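You operate a simulated robot arm through the tools that you are given. There is no shell and no other tool.

The job below is to be done with a simulated robot arm. You get a single attempt, and the scene is never put back.

Task
Change the green machine over from red twine to orange.
Fine: orange spool on the feed spool peg, its twine through both guides into the feed socket; red spool on the pale cabinet, its toggle in it. Set down upright: red twine spool, orange twine spool.

It is judged by the outcome, as a careful person would: the job done as asked, and still so three seconds after it is handed in. It fails if anything else is knocked over, pushed out of place, dropped, spilled or broken.

Robot
A 7-joint arm with a three-finger gripper, fixed in place. Base frame: the origin is on the floor under the middle of its stand, x ahead of it, y to its left, z up. Lengths are in mm, angles in rad, forces in N, time in s.
It reaches about 1342 mm from its shoulder. Its first joint turns from -2.897 to 2.897 rad. Payload 2.69 kg.
The tool frame sits at the grasp point between the pads (the TCP): z along the fingers, y along the line on which they close. The tips reach 30 mm beyond it. The gripper opens to 128 mm; its body begins 117 mm behind the TCP.
Orientation is told as [roll, pitch, yaw] about the base's x, y, z axes, in that order, counted from this pose: with the fingers straight down and closing along the base's y, the tool's x points along the base's -x, its y along +y and its z along -z.

Tools
- The arm moves only by the tool arm_command. Its argument "series" is one flat list of numbers, 7 for each row, row after row: the shift along the tool's x, y, z in mm, then the turn, a rotation vector about the tool's x, y, z in rad, then the finger opening in mm, from 0 to 128. In form: [x, y, z, wx, wy, wz, fingers, x, y, z, wx, wy, wz, fingers, ...]. A call has 1 to 20 rows; each row shifts and turns the commanded pose from where the row before left it, along the tool's axes as they then stand. A row lasts 0.2 s, in which the tool goes at most 50 mm and 0.15 rad; a call with a longer step from one row to the next is refused whole, and so is a gripper value outside its range. A pose out of reach is approached as far as the arm can. The call stops where the force on the tool passes 90 N (or 10 N more than at its start, if that is more) or the arm is blocked; 0.2 s more then pass. Each finger travels about 127 mm/s and halts on what it meets, pressing with about 38 N; the grip force reading is that of the motor and also rises with nothing between the fingers. The clock runs only during rows and for 0.2 s after the last one: add rows that do not move to give the fingers time. It gives the time, the measured TCP pose, the force on the tool (base axes), the opening and the grip force at its end, in the units of the frame above (readings bear some noise), with the torque about the TCP (base axes, N m) and any sound that the robot's microphone picked up.
- Cameras (640 x 400 px; columns grow to the right, rows downward): "scene" is fixed at [59.3, -648.8, 1976.2]; the picture's right is [0.55, -0.83, 0.00], its down [-0.53, -0.35, -0.77] and it looks along [0.64, 0.43, -0.63] (base axes); focal length 334 px, centre (320, 200). "wrist" rides on the gripper at [58, 54, -131] in the tool frame; the picture's right is [-0.68, 0.74, 0.00], its down [-0.62, -0.57, -0.55] and it looks along [-0.40, -0.37, 0.84] (tool axes); focal length 234 px, centre (320, 200).
- grab_frame(camera): a new picture of that camera. No time passes.
- lift_body(by): moves the trunk up (or, below 0, down) by that many mm; the arm rides with it, the base frame stays. It gives what a move gives, with no picture.
- locate(camera, pixels): for up to 12 pixels [column, row] of the newest picture of that camera ("zoom" is the newest enlarged one), the place [x, y, z] in the base frame of the surface seen there, good to about 2 mm, but the place of the scene camera against the robot may be out by one fixed shift of up to 18 mm in any direction. No time passes.
- close_up(camera, box): a new picture of the part [left, top, right, bottom] of that camera's present view, enlarged. No time passes.
- close_job(): hands the job in; it is judged then, once.

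Open the gripper and draw the arm clear of the work before you hand the job in, unless the task says otherwise.

The tools are called after "Emit:" as name(argument=value, ...) on one line, values as JSON. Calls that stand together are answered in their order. arm_command: Moves the arm, as the interface text tells. Its arguments: {"type":"object","properties":{"series":{"type":"array"}},"required":["series"]} The other tools are called the same way: lift_body (by) moves the trunk up or down; grab_frame (camera) takes a picture; locate (camera, pixels) gives the place of the surface under pixels of a picture; close_up (camera, box) takes an enlarged picture of a part of a camera's view; close_job () hands the job in.

At the start:

```text
t: 0.0
ee_pos: [694.0, -62.3, 1621.2]
tool_rot: [0.001, 0.0, 0.001]
force: [-0.8, -0.3, 0.1]
ft_torque: [0.01, 0.01, 0.0]
width: 127.8
gripper_force: 0.1
trunk travel left (down, up): [-250.0, 100.0]
```

scene: 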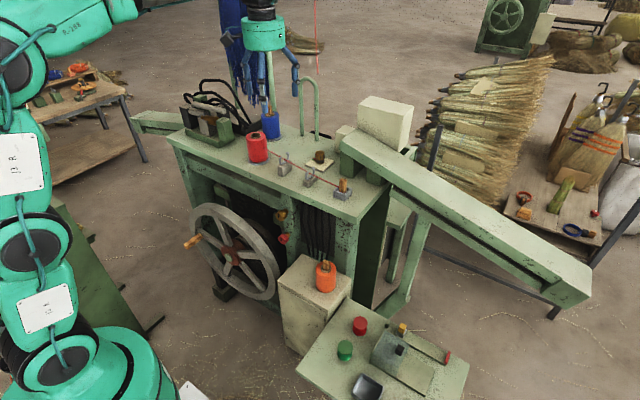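
wrist: 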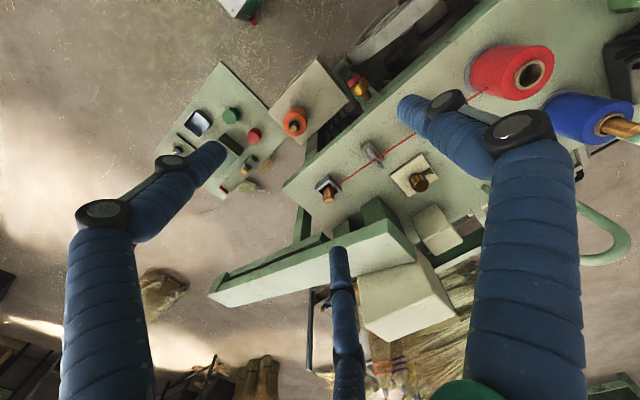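

I start by looking more closely at the machine: the red spool at about (257,146), orange spool at about (326,276), guides at (284,165) and (310,178), socket at (343,190).

Emit:
close_up(camera="scene", box=[220, 90, 380, 220])

Emit:
close_up(camera="scene", box=[260, 240, 380, 340])

Emit:
close_up(camera="wrist", box=[240, 40, 640, 290])

```text
3.08 times, centred on (300, 155) of scene
```

zoom: 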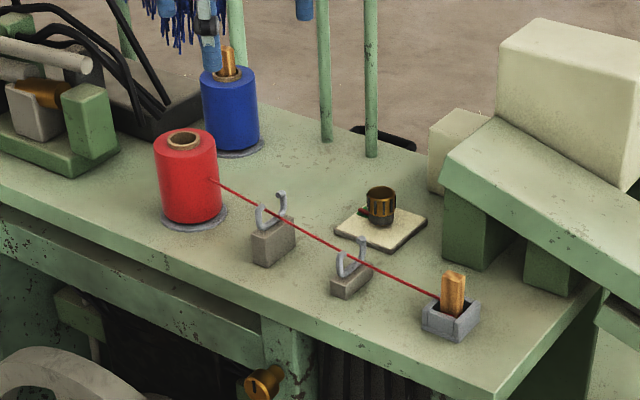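

```text
4.00 times, centred on (320, 290) of scene
```

zoom: 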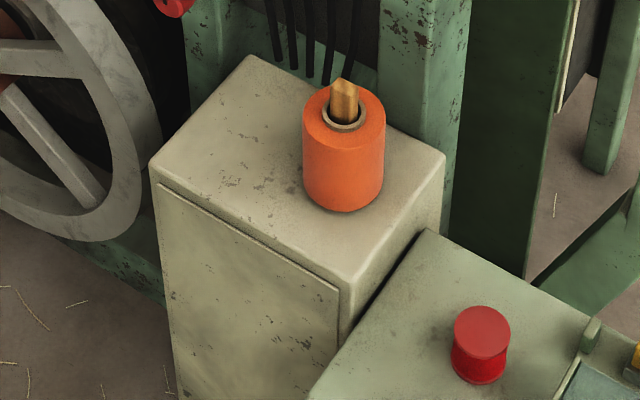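

```text
1.60 times, centred on (440, 165) of wrist
```

zoom: 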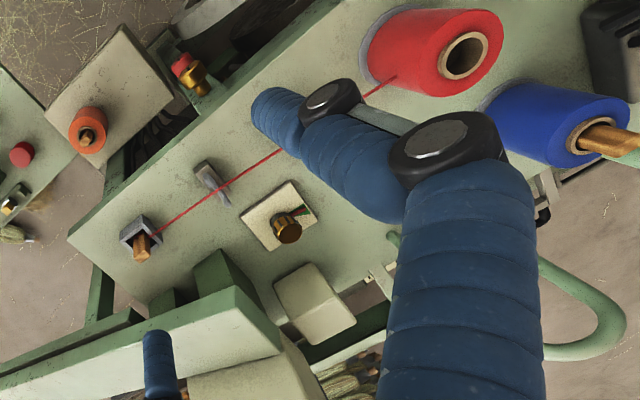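

The close-ups show the red twine running from the red spool through two hook guides to a wooden toggle in the grey socket; the orange spool carries its toggle in its bore. I measure key points in both cameras.

Emit:
locate(camera="wrist", pixels=[[530, 75], [512, 50], [480, 90], [328, 196], [325, 182], [372, 150], [295, 122], [283, 125], [308, 122], [330, 75], [600, 120], [415, 175]])

Emit:
locate(camera="scene", pixels=[[258, 136], [258, 150], [343, 183], [343, 198], [284, 168], [310, 182], [326, 268], [326, 263], [326, 280], [300, 280], [340, 290], [270, 160]])

```text
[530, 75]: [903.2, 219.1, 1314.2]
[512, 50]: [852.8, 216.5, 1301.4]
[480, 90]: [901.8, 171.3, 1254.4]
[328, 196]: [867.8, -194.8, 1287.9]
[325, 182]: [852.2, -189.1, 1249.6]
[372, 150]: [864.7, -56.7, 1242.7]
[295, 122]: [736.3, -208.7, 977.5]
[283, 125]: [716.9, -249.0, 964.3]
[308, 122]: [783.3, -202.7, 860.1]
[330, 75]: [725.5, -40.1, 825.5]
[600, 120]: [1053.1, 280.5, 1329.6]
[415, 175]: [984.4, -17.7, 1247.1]
```

```text
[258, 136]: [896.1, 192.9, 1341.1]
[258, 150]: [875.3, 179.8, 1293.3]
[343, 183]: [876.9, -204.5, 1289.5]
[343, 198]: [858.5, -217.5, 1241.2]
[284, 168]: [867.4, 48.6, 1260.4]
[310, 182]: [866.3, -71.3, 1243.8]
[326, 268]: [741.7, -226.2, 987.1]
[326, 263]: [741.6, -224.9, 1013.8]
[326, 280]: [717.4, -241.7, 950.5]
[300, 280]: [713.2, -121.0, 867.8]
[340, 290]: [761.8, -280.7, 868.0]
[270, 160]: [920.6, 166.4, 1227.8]
```

The table top is at z≈1226 and the cabinet top at z≈866. I move the wrist camera closer to look at the guides and socket, staying well above everything.

Emit:
arm_command(series=[-13.8, 19.8, 34.6, 0, 0, 0, 128, -13.8, 19.8, 34.6, 0, 0, 0, 128, -13.8, 19.8, 34.6, 0, 0, 0, 128, -13.8, 19.8, 34.6, 0, 0, 0, 128, -13.8, 19.8, 34.6, 0, 0, 0, 128, 0, 0, 0, 0, 0, 0, 128])

Emit:
grab_frame(camera="wrist")

Emit:
grab_frame(camera="scene")

```text
t: 1.4
ee_pos: [764.5, 34.5, 1450.5]
tool_rot: [0.0, 0.001, -0.001]
force: [0.0, 0.4, 0.6]
ft_torque: [-0.01, 0.02, 0.0]
width: 128.0
gripper_force: 0.1
trunk travel left (down, up): [-250.0, 100.0]
```

```text
taken
```

wrist: 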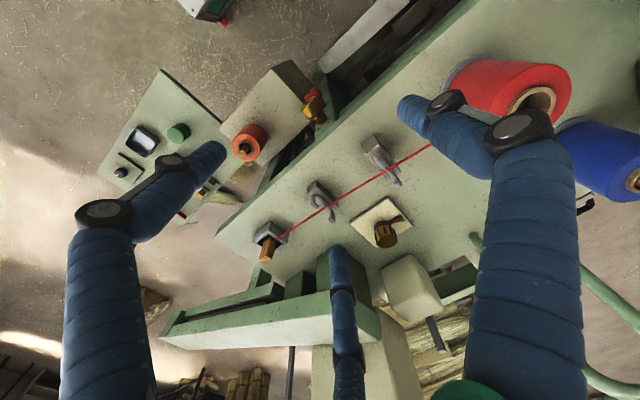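

```text
taken
```

scene: 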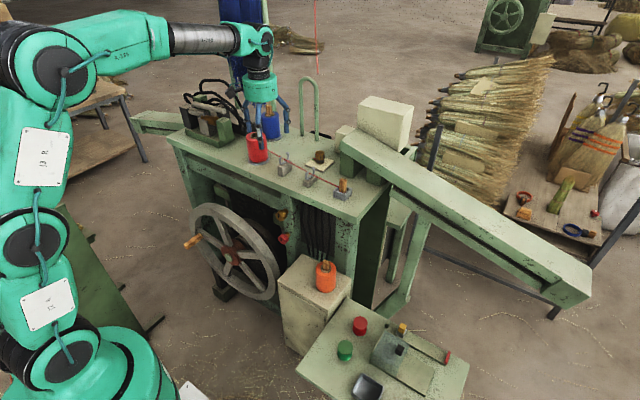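

Emit:
close_up(camera="wrist", box=[230, 120, 430, 270])

Emit:
close_up(camera="scene", box=[265, 145, 365, 210])

```text
2.67 times, centred on (330, 195) of wrist
```

zoom: 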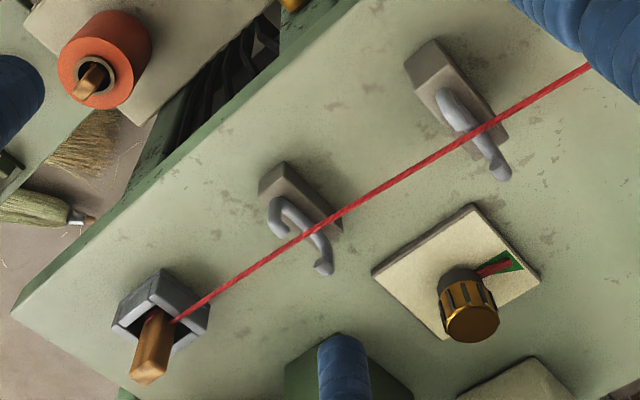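

```text
6.15 times, centred on (315, 178) of scene
```

zoom: 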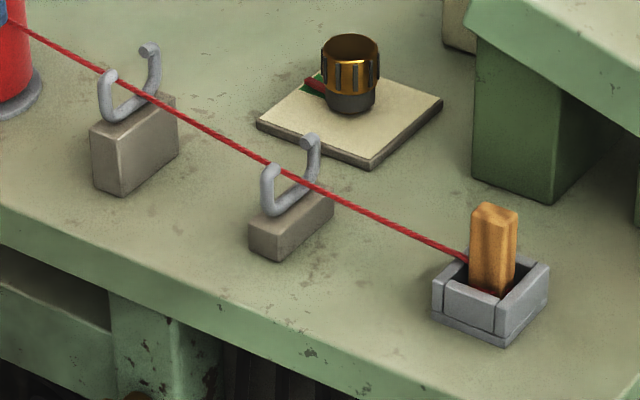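

The guides are open-topped U hooks, so the twine can be lifted out and laid in from above. I zoom in on each in the wrist view to measure.

Emit:
close_up(camera="wrist", box=[240, 165, 360, 275])

Emit:
locate(camera="wrist", pixels=[[314, 199], [313, 206], [325, 209], [332, 220], [333, 225], [376, 160], [386, 176], [398, 186], [258, 238], [266, 258], [270, 232], [285, 233]])

```text
3.64 times, centred on (300, 220) of wrist
```

zoom: 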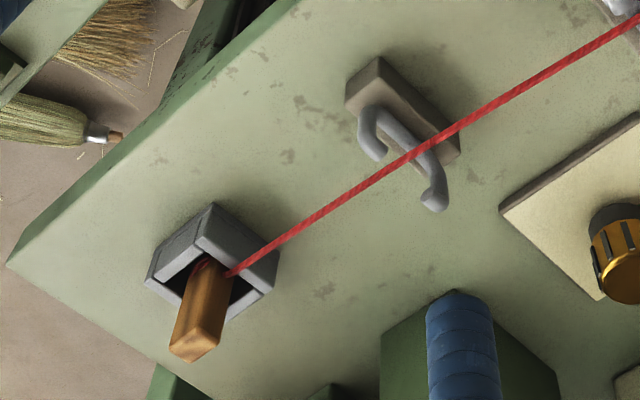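

```text
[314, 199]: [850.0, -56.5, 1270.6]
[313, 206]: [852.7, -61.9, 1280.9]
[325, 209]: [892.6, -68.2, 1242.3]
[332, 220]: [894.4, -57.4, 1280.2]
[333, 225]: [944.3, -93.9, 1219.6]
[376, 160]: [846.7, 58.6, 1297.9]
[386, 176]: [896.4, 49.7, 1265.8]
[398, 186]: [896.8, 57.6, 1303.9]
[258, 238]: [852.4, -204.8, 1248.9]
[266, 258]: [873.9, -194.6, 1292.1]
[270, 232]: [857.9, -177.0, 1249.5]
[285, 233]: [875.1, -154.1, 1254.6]
```

I measure precise points on the zoomed view of guide 2, socket and toggle.

Emit:
locate(camera="zoom", pixels=[[366, 116], [370, 140], [380, 153], [414, 152], [432, 178], [440, 193], [428, 205], [197, 352], [212, 338], [180, 340], [205, 280], [228, 272]])

Emit:
close_up(camera="wrist", box=[340, 120, 440, 200])

```text
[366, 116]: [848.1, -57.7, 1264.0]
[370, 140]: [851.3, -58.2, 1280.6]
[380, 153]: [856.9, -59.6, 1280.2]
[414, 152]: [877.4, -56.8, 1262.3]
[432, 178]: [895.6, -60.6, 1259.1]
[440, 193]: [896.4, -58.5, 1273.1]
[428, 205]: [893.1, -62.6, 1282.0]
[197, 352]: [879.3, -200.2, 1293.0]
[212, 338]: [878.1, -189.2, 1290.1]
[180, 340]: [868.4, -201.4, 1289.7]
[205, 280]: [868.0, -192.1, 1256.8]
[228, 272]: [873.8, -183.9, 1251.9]
```

```text
5.00 times, centred on (390, 160) of wrist
```

zoom: 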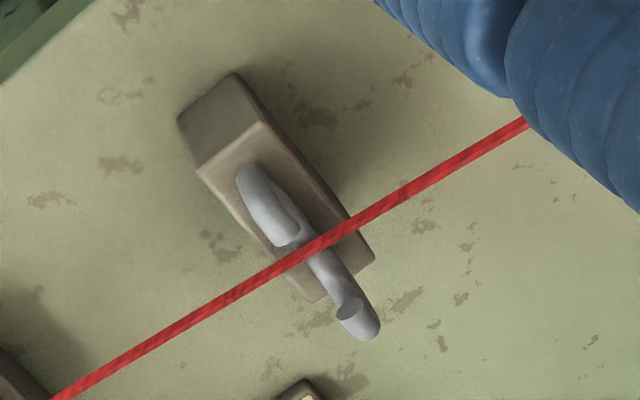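

Emit:
locate(camera="zoom", pixels=[[245, 175], [260, 205], [288, 232], [330, 270], [345, 300], [362, 330], [305, 255], [400, 192], [235, 290], [240, 90], [190, 125], [350, 260]])

Emit:
close_up(camera="wrist", box=[440, 40, 640, 200])

```text
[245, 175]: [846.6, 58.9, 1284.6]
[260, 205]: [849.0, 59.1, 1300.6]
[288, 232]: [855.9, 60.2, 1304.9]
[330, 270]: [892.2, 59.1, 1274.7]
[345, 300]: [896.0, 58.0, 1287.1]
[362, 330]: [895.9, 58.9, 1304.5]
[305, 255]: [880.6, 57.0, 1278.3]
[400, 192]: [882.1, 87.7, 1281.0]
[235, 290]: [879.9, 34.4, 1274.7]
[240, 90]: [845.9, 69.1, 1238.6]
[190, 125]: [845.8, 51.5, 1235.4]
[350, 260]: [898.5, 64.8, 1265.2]
```

```text
2.50 times, centred on (540, 120) of wrist
```

zoom: 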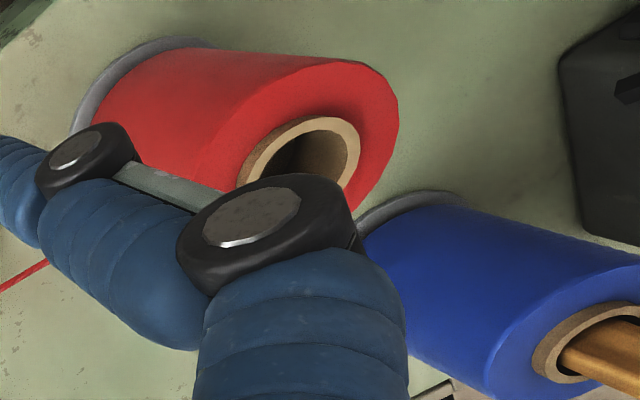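

Guide 1's U spans x≈847–896 at y≈59 with its bottom at z≈1278; guide 2's likewise at y≈−59 with bottom at z≈1262. Now I measure the red and blue spools in this zoom.

Emit:
locate(camera="zoom", pixels=[[375, 75], [390, 130], [340, 65], [355, 190], [350, 145], [245, 175], [305, 120], [320, 160], [300, 150], [150, 90], [85, 110], [200, 42]])

Emit:
locate(camera="scene", pixels=[[252, 135], [268, 137], [260, 132], [258, 139], [258, 136]])

```text
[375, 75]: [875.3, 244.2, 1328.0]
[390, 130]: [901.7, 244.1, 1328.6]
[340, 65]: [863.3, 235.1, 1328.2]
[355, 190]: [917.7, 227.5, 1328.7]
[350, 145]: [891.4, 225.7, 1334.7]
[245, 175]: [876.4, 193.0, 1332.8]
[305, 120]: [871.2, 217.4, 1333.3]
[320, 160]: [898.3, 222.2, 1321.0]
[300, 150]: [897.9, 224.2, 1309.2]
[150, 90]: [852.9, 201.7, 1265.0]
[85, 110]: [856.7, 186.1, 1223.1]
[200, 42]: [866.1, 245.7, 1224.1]
```

```text
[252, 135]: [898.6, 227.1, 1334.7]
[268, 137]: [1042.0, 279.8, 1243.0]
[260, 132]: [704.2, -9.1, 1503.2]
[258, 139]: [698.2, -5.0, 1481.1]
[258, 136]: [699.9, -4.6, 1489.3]
```

The red spool is about R≈38 mm centred near (888,207), with its top at z≈1328–1334. I check the chute and box near the socket for clearance before reaching the toggle.

Emit:
locate(camera="scene", pixels=[[345, 140], [342, 155], [356, 175], [390, 185], [400, 170], [440, 205], [362, 100], [358, 135], [385, 200], [338, 135], [320, 160], [383, 160]])

Emit:
locate(camera="wrist", pixels=[[215, 330], [300, 310], [370, 300], [330, 275], [420, 285], [360, 330], [285, 300], [250, 300], [385, 232], [560, 110], [535, 95], [460, 80]])

```text
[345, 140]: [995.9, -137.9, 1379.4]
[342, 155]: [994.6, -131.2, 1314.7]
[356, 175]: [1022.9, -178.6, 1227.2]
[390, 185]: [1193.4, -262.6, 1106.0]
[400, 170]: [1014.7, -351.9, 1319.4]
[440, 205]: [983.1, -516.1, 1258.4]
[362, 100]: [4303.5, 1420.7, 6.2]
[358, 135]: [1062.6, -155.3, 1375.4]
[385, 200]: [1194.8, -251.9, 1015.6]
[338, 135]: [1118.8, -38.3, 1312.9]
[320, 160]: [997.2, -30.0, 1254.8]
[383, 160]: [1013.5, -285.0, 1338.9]
```

```text
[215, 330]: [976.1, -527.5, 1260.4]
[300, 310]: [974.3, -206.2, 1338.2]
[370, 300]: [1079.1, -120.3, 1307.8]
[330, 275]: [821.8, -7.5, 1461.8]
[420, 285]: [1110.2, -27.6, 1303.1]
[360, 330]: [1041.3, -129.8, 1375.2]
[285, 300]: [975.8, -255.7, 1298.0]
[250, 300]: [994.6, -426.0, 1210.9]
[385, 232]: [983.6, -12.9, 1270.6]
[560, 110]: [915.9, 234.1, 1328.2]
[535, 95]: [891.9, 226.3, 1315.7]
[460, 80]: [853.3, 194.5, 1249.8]
```

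The chute face is at x≈975 with top z≈1355 near the socket, so there is clearance. I partly close the fingers here in free air to see how the three fingers converge.

Emit:
arm_command(series=[0, 0, 0, 0, 0, 0, 20, 0, 0, 0, 0, 0, 0, 20, 0, 0, 0, 0, 0, 0, 20])

Emit:
grab_frame(camera="wrist")

```text
t: 2.2
ee_pos: [762.9, 34.2, 1449.5]
tool_rot: [-0.001, 0.0, 0.001]
force: [0.2, 0.0, -0.2]
ft_torque: [0.02, 0.0, -0.02]
width: 20.2
gripper_force: 0.0
trunk travel left (down, up): [-250.0, 100.0]
```

```text
taken
```

wrist: 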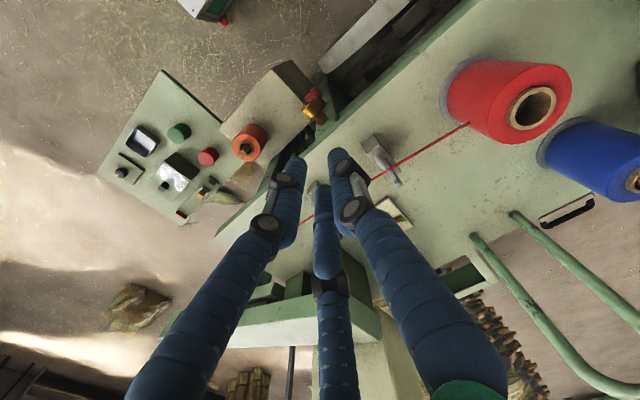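

With the fingers closed in, the three converge radially and the red spool is now fully visible. I zoom in to measure it well.

Emit:
close_up(camera="wrist", box=[430, 40, 590, 150])

Emit:
close_up(camera="wrist", box=[260, 140, 380, 220])

```text
3.64 times, centred on (510, 95) of wrist
```

zoom: 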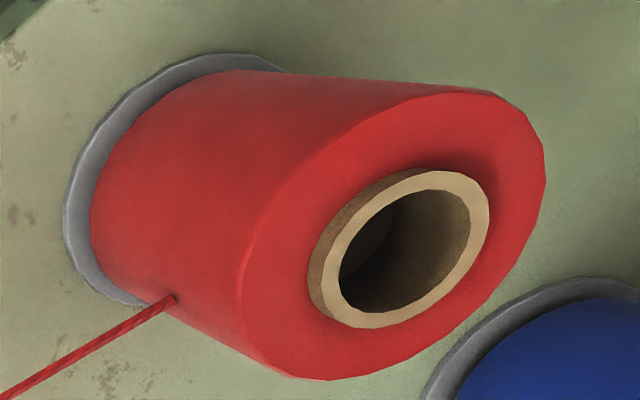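

```text
5.00 times, centred on (320, 180) of wrist
```

zoom: 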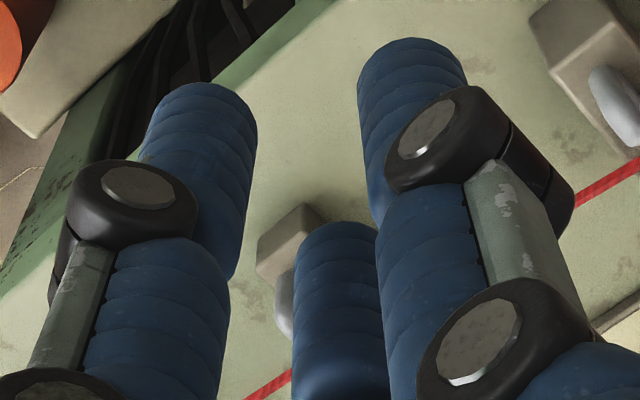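

Emit:
close_up(camera="wrist", box=[430, 40, 590, 150])

Emit:
locate(camera="zoom", pixels=[[440, 100], [535, 150], [510, 260], [400, 355], [290, 355], [270, 270], [475, 200], [400, 320], [330, 270], [420, 180], [370, 235], [172, 300]])

Emit:
locate(camera="zoom", pixels=[[380, 260], [400, 280], [420, 230], [445, 250], [360, 280], [385, 220], [75, 230], [115, 290], [220, 60], [150, 100]])

```text
3.64 times, centred on (510, 95) of wrist
```

zoom: 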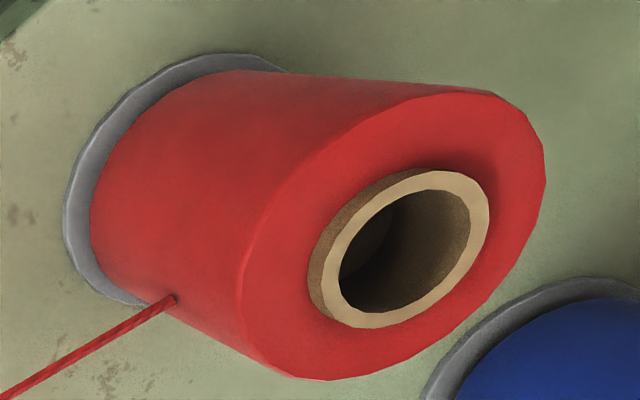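

```text
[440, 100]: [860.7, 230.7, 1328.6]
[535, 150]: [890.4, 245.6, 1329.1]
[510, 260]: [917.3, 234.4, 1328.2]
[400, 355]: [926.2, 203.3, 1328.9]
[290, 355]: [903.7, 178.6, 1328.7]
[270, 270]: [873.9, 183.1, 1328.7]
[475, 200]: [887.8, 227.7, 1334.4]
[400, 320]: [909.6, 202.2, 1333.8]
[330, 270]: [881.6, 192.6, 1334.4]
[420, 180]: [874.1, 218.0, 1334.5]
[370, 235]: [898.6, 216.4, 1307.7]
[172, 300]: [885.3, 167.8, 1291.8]
```

```text
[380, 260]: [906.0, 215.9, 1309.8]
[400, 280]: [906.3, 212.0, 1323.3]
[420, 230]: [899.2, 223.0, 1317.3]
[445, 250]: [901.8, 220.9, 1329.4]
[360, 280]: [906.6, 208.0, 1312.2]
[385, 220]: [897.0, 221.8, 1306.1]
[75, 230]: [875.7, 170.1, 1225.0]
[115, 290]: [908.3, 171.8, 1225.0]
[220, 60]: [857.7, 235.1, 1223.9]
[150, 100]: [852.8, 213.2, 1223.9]
```

The red spool centre fits (891,208), R≈38, bore radius ≈15.5, top of core at z≈1334. Now I look at the orange spool at (247,143) with its toggle.

Emit:
close_up(camera="wrist", box=[210, 100, 310, 180])

Emit:
locate(camera="zoom", pixels=[[250, 240], [285, 205], [300, 230], [270, 245], [330, 170], [245, 180], [200, 290], [280, 320], [320, 260], [300, 190], [400, 130], [330, 130]])

```text
5.00 times, centred on (260, 140) of wrist
```

zoom: 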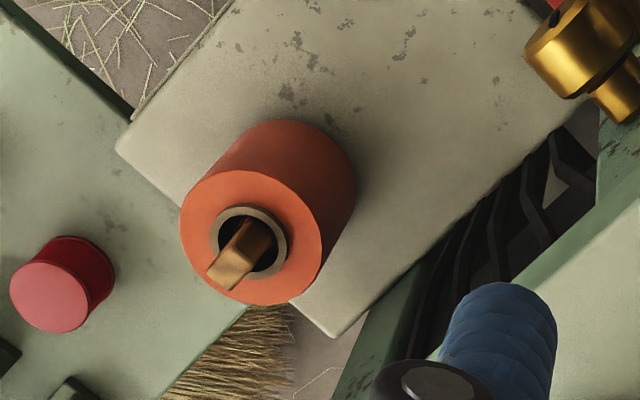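

```text
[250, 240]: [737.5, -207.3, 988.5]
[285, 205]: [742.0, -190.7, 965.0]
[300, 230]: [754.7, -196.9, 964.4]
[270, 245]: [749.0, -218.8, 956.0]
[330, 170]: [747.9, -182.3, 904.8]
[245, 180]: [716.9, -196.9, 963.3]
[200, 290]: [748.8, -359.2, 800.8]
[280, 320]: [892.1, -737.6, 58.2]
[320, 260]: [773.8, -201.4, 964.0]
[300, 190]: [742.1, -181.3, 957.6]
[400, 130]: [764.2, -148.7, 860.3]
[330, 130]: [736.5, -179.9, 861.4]
```

The cabinet top is z≈861 and the orange spool's top z≈964 with core to ≈970. I measure the cabinet's corners and free area, and the toggle.

Emit:
locate(camera="zoom", pixels=[[118, 152], [332, 332], [575, 100], [240, 5], [430, 40], [450, 90], [400, 200], [540, 20], [225, 285], [212, 265], [248, 265], [235, 290]])

Emit:
locate(camera="scene", pixels=[[277, 282], [305, 254], [351, 280], [328, 320], [291, 272], [283, 235], [281, 214]])

Emit:
close_up(camera="wrist", box=[230, 40, 390, 160])

```text
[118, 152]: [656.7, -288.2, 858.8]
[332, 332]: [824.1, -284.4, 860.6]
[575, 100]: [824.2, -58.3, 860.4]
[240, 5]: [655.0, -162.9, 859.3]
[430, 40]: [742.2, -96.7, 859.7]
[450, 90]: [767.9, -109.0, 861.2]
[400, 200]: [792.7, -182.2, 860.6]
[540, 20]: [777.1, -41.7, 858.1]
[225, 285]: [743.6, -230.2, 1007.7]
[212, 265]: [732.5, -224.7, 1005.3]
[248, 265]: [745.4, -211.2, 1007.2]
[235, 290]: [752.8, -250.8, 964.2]
```

```text
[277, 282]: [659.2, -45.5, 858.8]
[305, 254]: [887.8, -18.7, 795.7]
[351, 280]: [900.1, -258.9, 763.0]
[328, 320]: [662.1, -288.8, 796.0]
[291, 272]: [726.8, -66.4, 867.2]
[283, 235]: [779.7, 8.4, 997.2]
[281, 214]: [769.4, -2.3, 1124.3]
```

```text
3.33 times, centred on (310, 100) of wrist
```

zoom: 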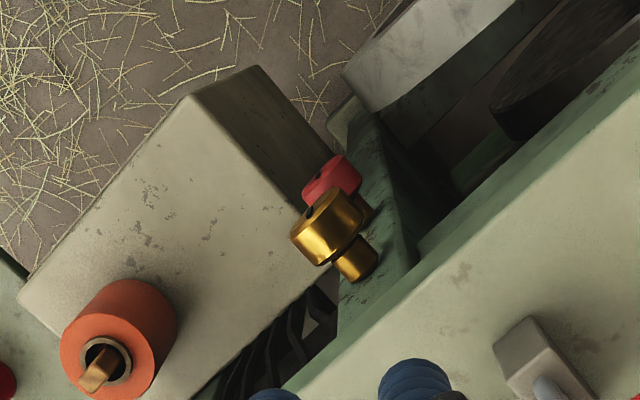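

The cabinet top spans x 655–825, y −288 to about −35, with the orange spool near (743,−213). I check the knobs on the machine front at zoom (330,225) and (335,180) and the table's front edge for clearance.

Emit:
locate(camera="zoom", pixels=[[300, 235], [340, 215], [358, 260], [310, 190], [345, 170], [375, 210], [280, 390], [400, 295], [600, 130], [195, 95], [300, 205], [350, 130]])

Emit:
close_up(camera="scene", box=[240, 180, 380, 300])

Emit:
locate(camera="zoom", pixels=[[190, 170], [210, 190], [180, 270], [240, 290], [320, 250], [330, 50], [440, 120], [200, 330]])

```text
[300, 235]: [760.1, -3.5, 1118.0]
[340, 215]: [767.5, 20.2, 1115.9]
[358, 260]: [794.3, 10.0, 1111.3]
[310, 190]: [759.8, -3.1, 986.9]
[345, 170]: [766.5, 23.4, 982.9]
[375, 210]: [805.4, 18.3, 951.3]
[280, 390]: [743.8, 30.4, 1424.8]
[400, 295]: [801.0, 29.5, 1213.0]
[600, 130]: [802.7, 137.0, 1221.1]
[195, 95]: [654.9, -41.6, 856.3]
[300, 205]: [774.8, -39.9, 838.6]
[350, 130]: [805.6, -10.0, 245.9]
```

```text
3.33 times, centred on (310, 240) of scene
```

zoom: 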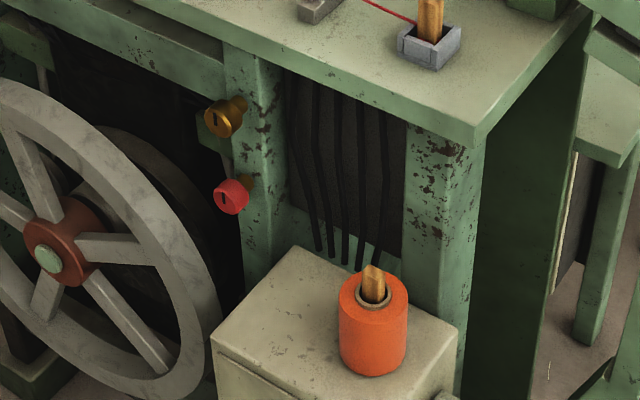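

```text
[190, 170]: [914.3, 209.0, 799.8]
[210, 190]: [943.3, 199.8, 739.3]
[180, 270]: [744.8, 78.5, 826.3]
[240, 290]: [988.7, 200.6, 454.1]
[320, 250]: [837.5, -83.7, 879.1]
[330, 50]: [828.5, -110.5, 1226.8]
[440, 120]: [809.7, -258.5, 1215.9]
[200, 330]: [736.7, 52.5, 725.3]
```

The knobs protrude to x≈757 around y −5…25 and the table edge is at x≈800, so wrist clearance matters at the cabinet. I measure the gripper and wrist dimensions from the scene view.

Emit:
close_up(camera="scene", box=[190, 0, 340, 150])

Emit:
locate(camera="zoom", pixels=[[275, 125], [305, 110], [340, 120], [260, 180], [295, 190], [335, 180], [300, 240], [300, 280], [270, 60], [300, 330], [205, 110], [345, 150]])

```text
2.67 times, centred on (265, 75) of scene
```

zoom: 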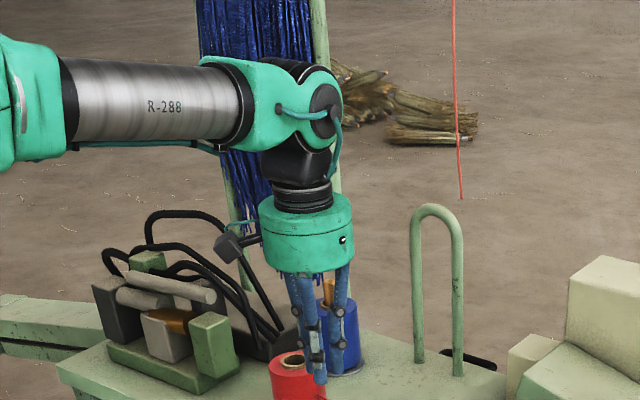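

```text
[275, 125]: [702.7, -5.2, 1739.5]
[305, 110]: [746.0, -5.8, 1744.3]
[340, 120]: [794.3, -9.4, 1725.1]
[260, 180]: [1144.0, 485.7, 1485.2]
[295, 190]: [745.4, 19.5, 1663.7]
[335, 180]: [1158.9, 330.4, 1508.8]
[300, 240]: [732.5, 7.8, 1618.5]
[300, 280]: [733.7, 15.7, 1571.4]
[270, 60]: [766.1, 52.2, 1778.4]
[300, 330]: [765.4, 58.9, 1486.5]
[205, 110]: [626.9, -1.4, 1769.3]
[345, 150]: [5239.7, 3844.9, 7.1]
```

The palm radius is about 50 mm and the wrist joint sits ~240–340 mm above the TCP. I now go above the red toggle at about (872,−196), staying high, and yaw 60° so the fingers straddle the twine, which leaves toward +y.

Emit:
arm_command(series=[-18.2, -38.3, 8.3, 0, 0, 0, 64, -18.2, -38.3, 8.3, 0, 0, 0, 64, -18.2, -38.3, 8.3, 0, 0, 0, 64, -18.2, -38.3, 8.3, 0, 0, 0, 64, -18.2, -38.3, 8.3, 0, 0, 0, 64, -18.2, -38.3, 8.3, 0, 0, 0, 64, 0, 0, 0, 0, 0, -0.1496, 64, 0, 0, 0, 0, 0, -0.1496, 64, 0, 0, 0, 0, 0, -0.1496, 64, 0, 0, 0, 0, 0, -0.1496, 64, 0, 0, 0, 0, 0, -0.1496, 64, 0, 0, 0, 0, 0, -0.1496, 64, 0, 0, 0, 0, 0, -0.1496, 64, 0, 0, 0, 0, 0, 0, 64])

Emit:
grab_frame(camera="wrist")

Emit:
grab_frame(camera="scene")

```text
t: 5.2
ee_pos: [872.5, -194.6, 1399.5]
tool_rot: [-0.001, -0.001, 1.049]
force: [0.9, 0.0, 0.0]
ft_torque: [0.03, 0.01, 0.0]
width: 63.8
gripper_force: 0.2
trunk travel left (down, up): [-250.0, 100.0]
```

```text
taken
```

wrist: 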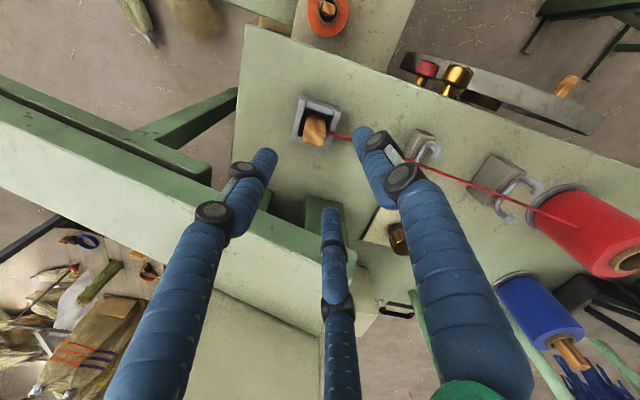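

```text
taken
```

scene: 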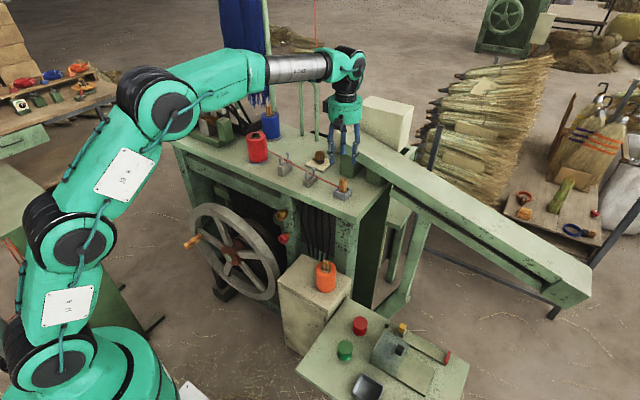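

The toggle shows at (315,130) almost on the tool axis. I zoom in and measure it exactly.

Emit:
close_up(camera="wrist", box=[280, 85, 360, 155])

```text
5.71 times, centred on (320, 120) of wrist
```

zoom: 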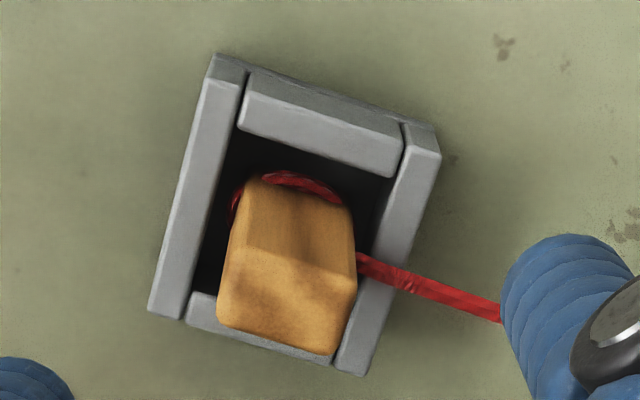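

Emit:
locate(camera="zoom", pixels=[[235, 260], [340, 270], [220, 310], [335, 345], [280, 300], [270, 215], [300, 185], [330, 120], [200, 200], [400, 250], [380, 272], [225, 170]])

Emit:
locate(camera="zoom", pixels=[[225, 320], [320, 348], [350, 290], [345, 260], [250, 250], [230, 235], [260, 190], [450, 290], [240, 180], [375, 210]])

```text
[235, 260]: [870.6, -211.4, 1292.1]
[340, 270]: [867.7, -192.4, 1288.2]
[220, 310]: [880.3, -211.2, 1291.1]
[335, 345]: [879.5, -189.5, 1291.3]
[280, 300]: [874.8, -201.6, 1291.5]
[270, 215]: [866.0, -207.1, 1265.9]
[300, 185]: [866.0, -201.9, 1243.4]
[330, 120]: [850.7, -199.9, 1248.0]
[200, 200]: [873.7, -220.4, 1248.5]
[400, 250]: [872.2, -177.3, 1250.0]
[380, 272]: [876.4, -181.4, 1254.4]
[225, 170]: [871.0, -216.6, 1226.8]
```

```text
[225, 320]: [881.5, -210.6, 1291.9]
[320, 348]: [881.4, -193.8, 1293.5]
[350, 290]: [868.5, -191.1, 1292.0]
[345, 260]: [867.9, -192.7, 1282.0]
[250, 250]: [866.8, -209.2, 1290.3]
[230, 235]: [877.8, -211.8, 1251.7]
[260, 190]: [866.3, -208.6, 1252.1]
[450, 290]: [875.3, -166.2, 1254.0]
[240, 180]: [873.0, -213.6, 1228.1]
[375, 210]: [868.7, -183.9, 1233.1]
```

The toggle is a 16×21 mm block centred at (874,−201), top z≈1292, with the twine tied round it at z≈1253. I descend part way over it, keeping the fingers open.

Emit:
arm_command(series=[1.2, -1.1, 18, 0, 0, 0, 64, 1.2, -1.1, 18, 0, 0, 0, 64, 1.2, -1.1, 18, 0, 0, 0, 64, 1.2, -1.1, 18, 0, 0, 0, 64, 0, 0, 0, 0, 0, 0, 64])

Emit:
close_up(camera="wrist", box=[240, 90, 400, 230])

Emit:
close_up(camera="scene", box=[290, 90, 410, 220])

```text
t: 6.4
ee_pos: [874.8, -200.7, 1325.9]
tool_rot: [0.0, 0.001, 1.047]
force: [0.4, 0.3, -1.1]
ft_torque: [0.01, 0.0, 0.02]
width: 64.0
gripper_force: 0.1
trunk travel left (down, up): [-250.0, 100.0]
```

```text
2.86 times, centred on (320, 160) of wrist
```

zoom: 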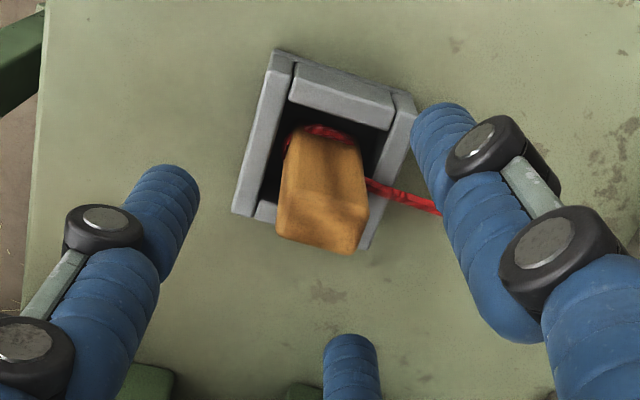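

```text
3.08 times, centred on (350, 155) of scene
```

zoom: 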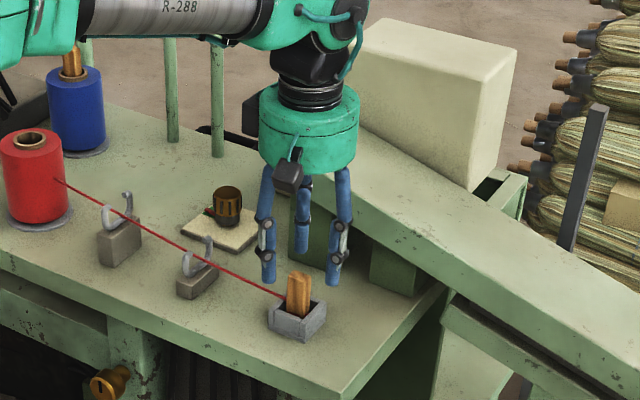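

Both front fingertips line up around the toggle; I check the rear finger in a tighter scene view before going down.

Emit:
close_up(camera="scene", box=[315, 140, 375, 210])

Emit:
locate(camera="wrist", pixels=[[325, 225], [265, 155], [362, 130], [322, 215], [310, 190]])

```text
5.71 times, centred on (345, 175) of scene
```

zoom: 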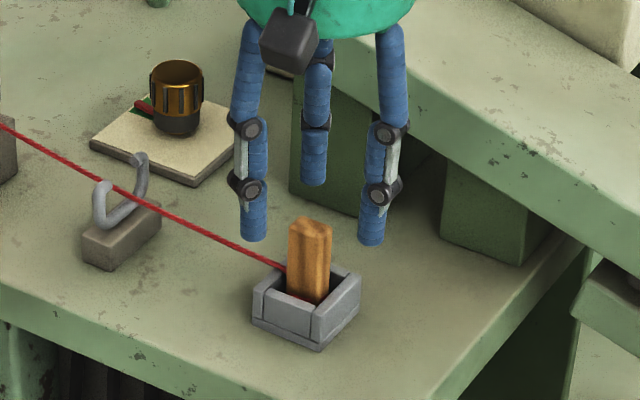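

```text
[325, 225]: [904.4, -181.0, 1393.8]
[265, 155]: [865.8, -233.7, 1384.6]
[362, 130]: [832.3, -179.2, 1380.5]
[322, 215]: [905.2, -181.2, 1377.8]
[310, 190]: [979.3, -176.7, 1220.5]
```

All three fingertips surround the toggle symmetrically. I descend to TCP z≈1289 (tips at ≈1259, above the socket rim and twine knot) and close on the toggle.

Emit:
arm_command(series=[0, 0, 12.3, 0, 0, 0, 64, 0, 0, 12.3, 0, 0, 0, 64, 0, 0, 12.3, 0, 0, 0, 64, 0, 0, 0, 0, 0, 0, 64, 0, 0, 0, 0, 0, 0, 40, 0, 0, 0, 0, 0, 0, 26, 0, 0, 0, 0, 0, 0, 10, 0, 0, 0, 0, 0, 0, 5, 0, 0, 0, 0, 0, 0, 5])

Emit:
close_up(camera="wrist", box=[240, 90, 400, 230])

Emit:
close_up(camera="scene", box=[315, 140, 375, 210])

```text
t: 8.4
ee_pos: [875.3, -200.2, 1290.5]
tool_rot: [0.0, 0.001, 1.046]
force: [0.4, 0.0, -0.2]
ft_torque: [-0.03, 0.02, 0.01]
width: 18.4
gripper_force: 37.9
trunk travel left (down, up): [-250.0, 100.0]
```

```text
2.86 times, centred on (320, 160) of wrist
```

zoom: 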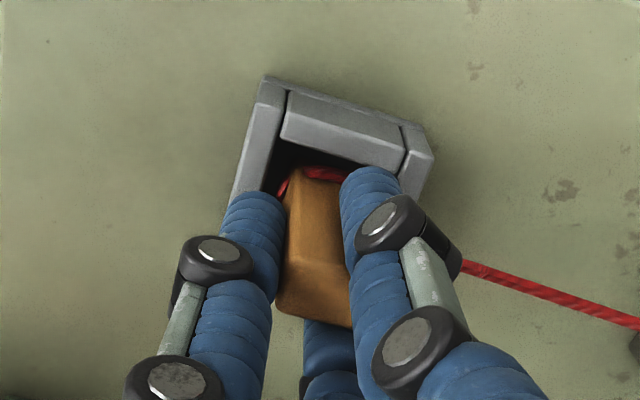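

```text
5.71 times, centred on (345, 175) of scene
```

zoom: 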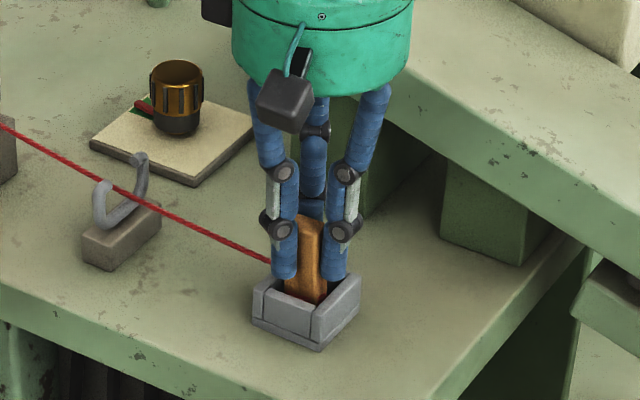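

The toggle is gripped (width 18.4, force 37.9 N). I lift it straight up out of the socket by 60 mm and look.

Emit:
arm_command(series=[0, 0, -10, 0, 0, 0, 5, 0, 0, -15, 0, 0, 0, 5, 0, 0, -15, 0, 0, 0, 5, 0, 0, -20, 0, 0, 0, 5, 0, 0, 0, 0, 0, 0, 5])

Emit:
grab_frame(camera="scene")

Emit:
close_up(camera="scene", box=[240, 110, 380, 210])

Emit:
grab_frame(camera="wrist")

```text
t: 9.6
ee_pos: [873.7, -200.8, 1348.5]
tool_rot: [-0.001, 0.001, 1.046]
force: [-0.8, 0.2, 0.6]
ft_torque: [0.0, -0.01, 0.02]
width: 18.4
gripper_force: 38.0
trunk travel left (down, up): [-250.0, 100.0]
```

```text
taken
```

scene: 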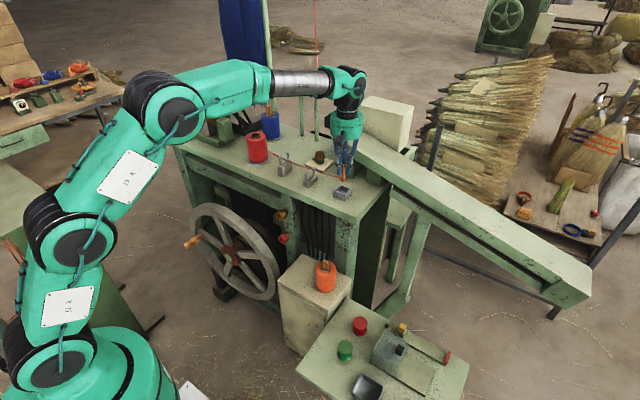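

```text
4.00 times, centred on (310, 160) of scene
```

zoom: 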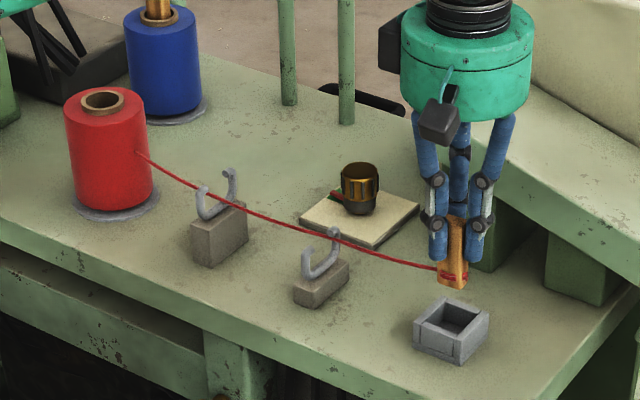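

```text
taken
```

wrist: 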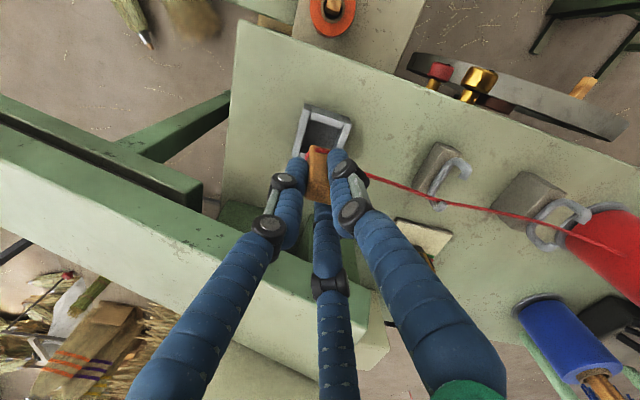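

The toggle is out; the twine hangs as a slack rope and already rises from guide 2. I lift another 70 mm to draw it clear of both guides, watching the force.

Emit:
arm_command(series=[0, 0, -20, 0, 0, 0, 5, 0, 0, -20, 0, 0, 0, 5, 0, 0, -15, 0, 0, 0, 5, 0, 0, -15, 0, 0, 0, 5, 0, 0, 0, 0, 0, 0, 5])

Emit:
close_up(camera="scene", box=[240, 110, 380, 210])

Emit:
grab_frame(camera="wrist")

```text
t: 10.8
ee_pos: [875.3, -200.1, 1420.0]
tool_rot: [0.0, 0.0, 1.048]
force: [-0.4, 0.3, -0.8]
ft_torque: [0.05, -0.04, -0.03]
width: 18.2
gripper_force: 37.8
trunk travel left (down, up): [-250.0, 100.0]
```

```text
4.00 times, centred on (310, 160) of scene
```

zoom: 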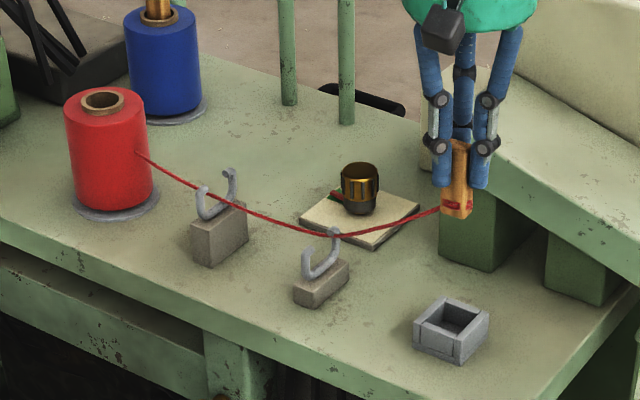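

```text
taken
```

wrist: 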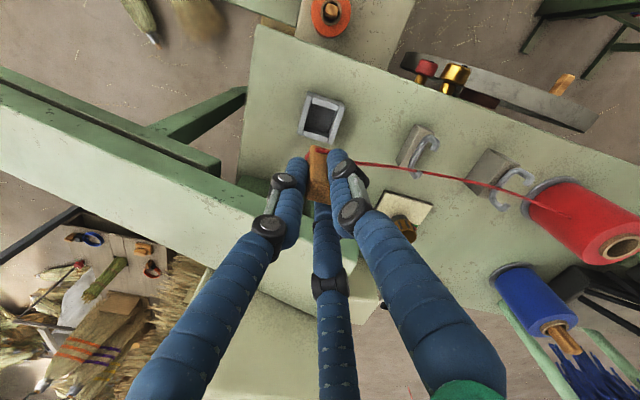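

The twine still sags into guide 1. I lift another 90 mm.

Emit:
arm_command(series=[0, 0, -20, 0, 0, 0, 5, 0, 0, -20, 0, 0, 0, 5, 0, 0, -20, 0, 0, 0, 5, 0, 0, -15, 0, 0, 0, 5, 0, 0, -15, 0, 0, 0, 5, 0, 0, 0, 0, 0, 0, 5])

Emit:
close_up(camera="scene", box=[240, 100, 380, 200])

Emit:
grab_frame(camera="wrist")

```text
t: 12.2
ee_pos: [872.7, -200.5, 1510.2]
tool_rot: [0.001, 0.001, 1.047]
force: [-0.5, -0.6, -0.9]
ft_torque: [-0.01, -0.01, -0.02]
width: 18.0
gripper_force: 37.8
trunk travel left (down, up): [-250.0, 100.0]
```

```text
4.00 times, centred on (310, 150) of scene
```

zoom: 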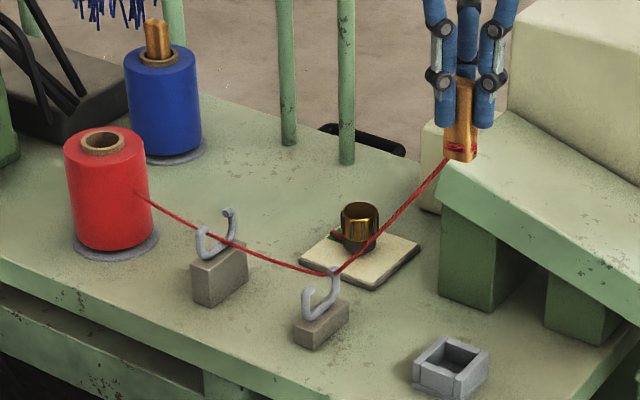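

```text
taken
```

wrist: 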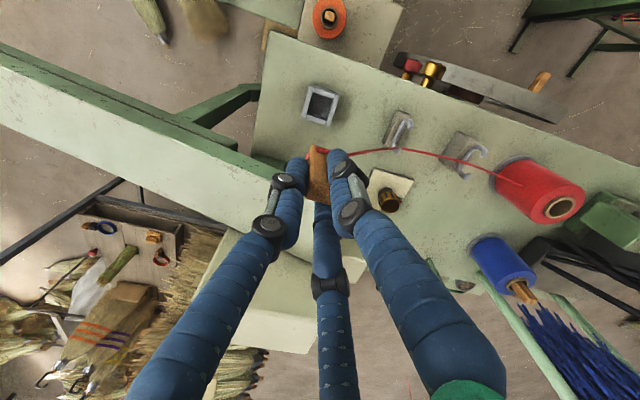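

There's a kink in the twine at guide 2's rear arm near scene-zoom (333,272). I zoom into the wrist and scene views to see whether it's hooked under the tip.

Emit:
close_up(camera="wrist", box=[360, 100, 500, 190])

Emit:
close_up(camera="scene", box=[280, 140, 340, 190])

```text
4.44 times, centred on (430, 145) of wrist
```

zoom: 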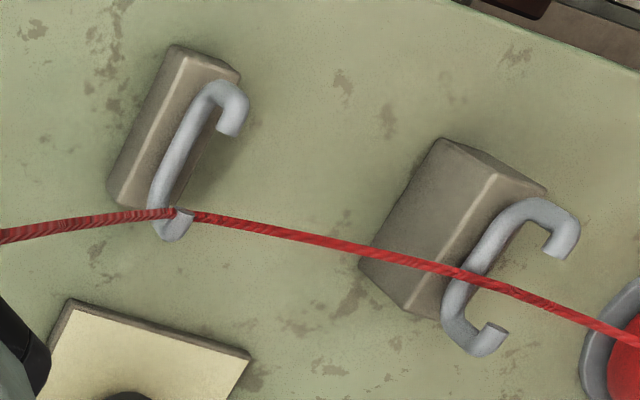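

```text
8.00 times, centred on (310, 165) of scene
```

zoom: 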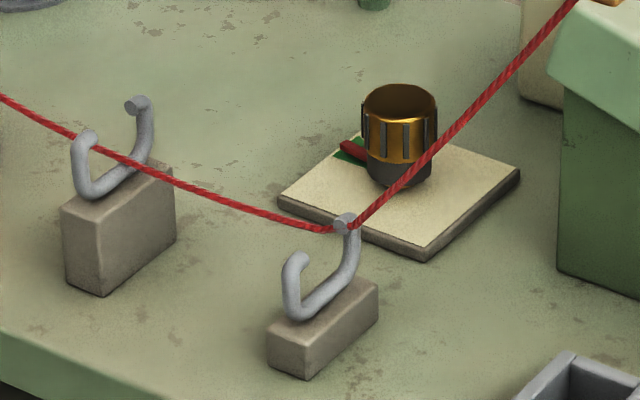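

The twine is hooked under the inward-bent rear tip of guide 2. I lower again to slacken it, shift about 14 mm toward −x to the middle of the opening, and then lift.

Emit:
arm_command(series=[0, 0, 25, 0, 0, 0, 5, 0, 0, 25, 0, 0, 0, 5, 0, 0, 25, 0, 0, 0, 5, 0, 0, 25, 0, 0, 0, 5, 0, 0, 20, 0, 0, 0, 5, 3.5, 6, 0, 0, 0, 0, 5, 3.5, 6, 0, 0, 0, 0, 5, 0, 0, 0, 0, 0, 0, 5, 0, 0, 0, 0, 0, 0, 5])

Emit:
close_up(camera="scene", box=[260, 130, 360, 200])

Emit:
grab_frame(camera="wrist")

Emit:
close_up(camera="wrist", box=[360, 130, 540, 230])

```text
t: 14.2
ee_pos: [861.3, -201.4, 1389.2]
tool_rot: [0.002, 0.0, 1.047]
force: [-0.1, -0.3, -0.3]
ft_torque: [0.02, -0.02, 0.0]
width: 18.0
gripper_force: 37.4
trunk travel left (down, up): [-250.0, 100.0]
```

```text
5.71 times, centred on (310, 165) of scene
```

zoom: 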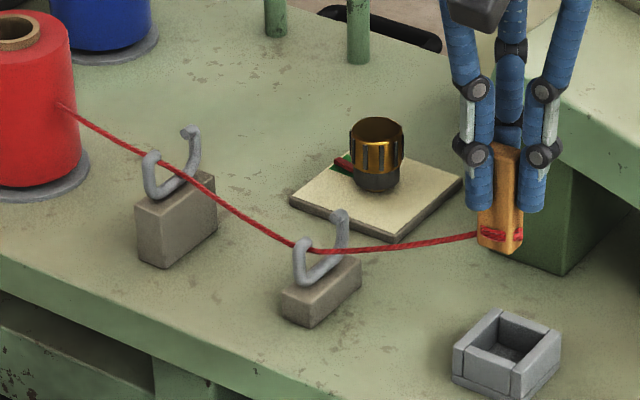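

```text
taken
```

wrist: 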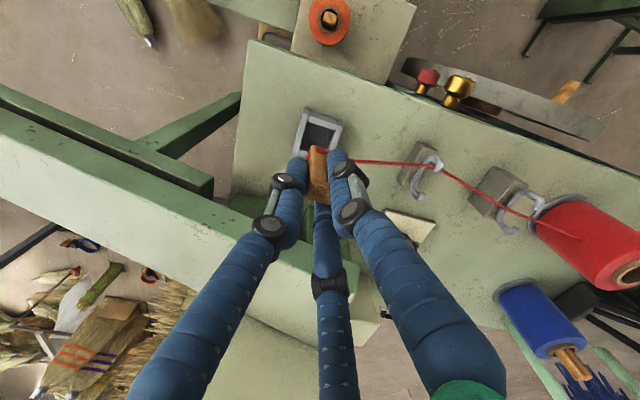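

```text
3.56 times, centred on (450, 180) of wrist
```

zoom: 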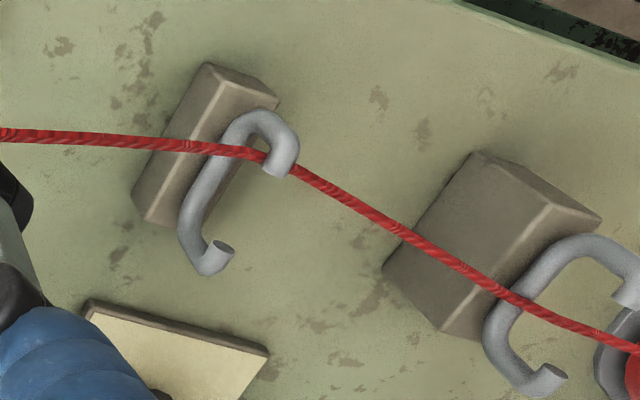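

Now the twine sits under the front tip of guide 2 at zoom (280,165). I measure the tips to aim at the exact middle of the gap.

Emit:
locate(camera="zoom", pixels=[[275, 170], [283, 150], [222, 248], [205, 268], [240, 152], [295, 172], [548, 375], [530, 390], [620, 300], [632, 285], [520, 305], [400, 230]])

```text
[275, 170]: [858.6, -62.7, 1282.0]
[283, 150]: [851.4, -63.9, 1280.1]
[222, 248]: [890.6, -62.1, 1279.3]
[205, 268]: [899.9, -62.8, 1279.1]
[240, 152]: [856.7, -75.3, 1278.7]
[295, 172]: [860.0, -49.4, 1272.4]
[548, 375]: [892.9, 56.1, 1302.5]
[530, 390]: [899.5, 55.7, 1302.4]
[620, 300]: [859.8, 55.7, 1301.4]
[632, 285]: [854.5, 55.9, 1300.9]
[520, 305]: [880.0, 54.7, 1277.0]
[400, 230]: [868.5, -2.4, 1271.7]
```

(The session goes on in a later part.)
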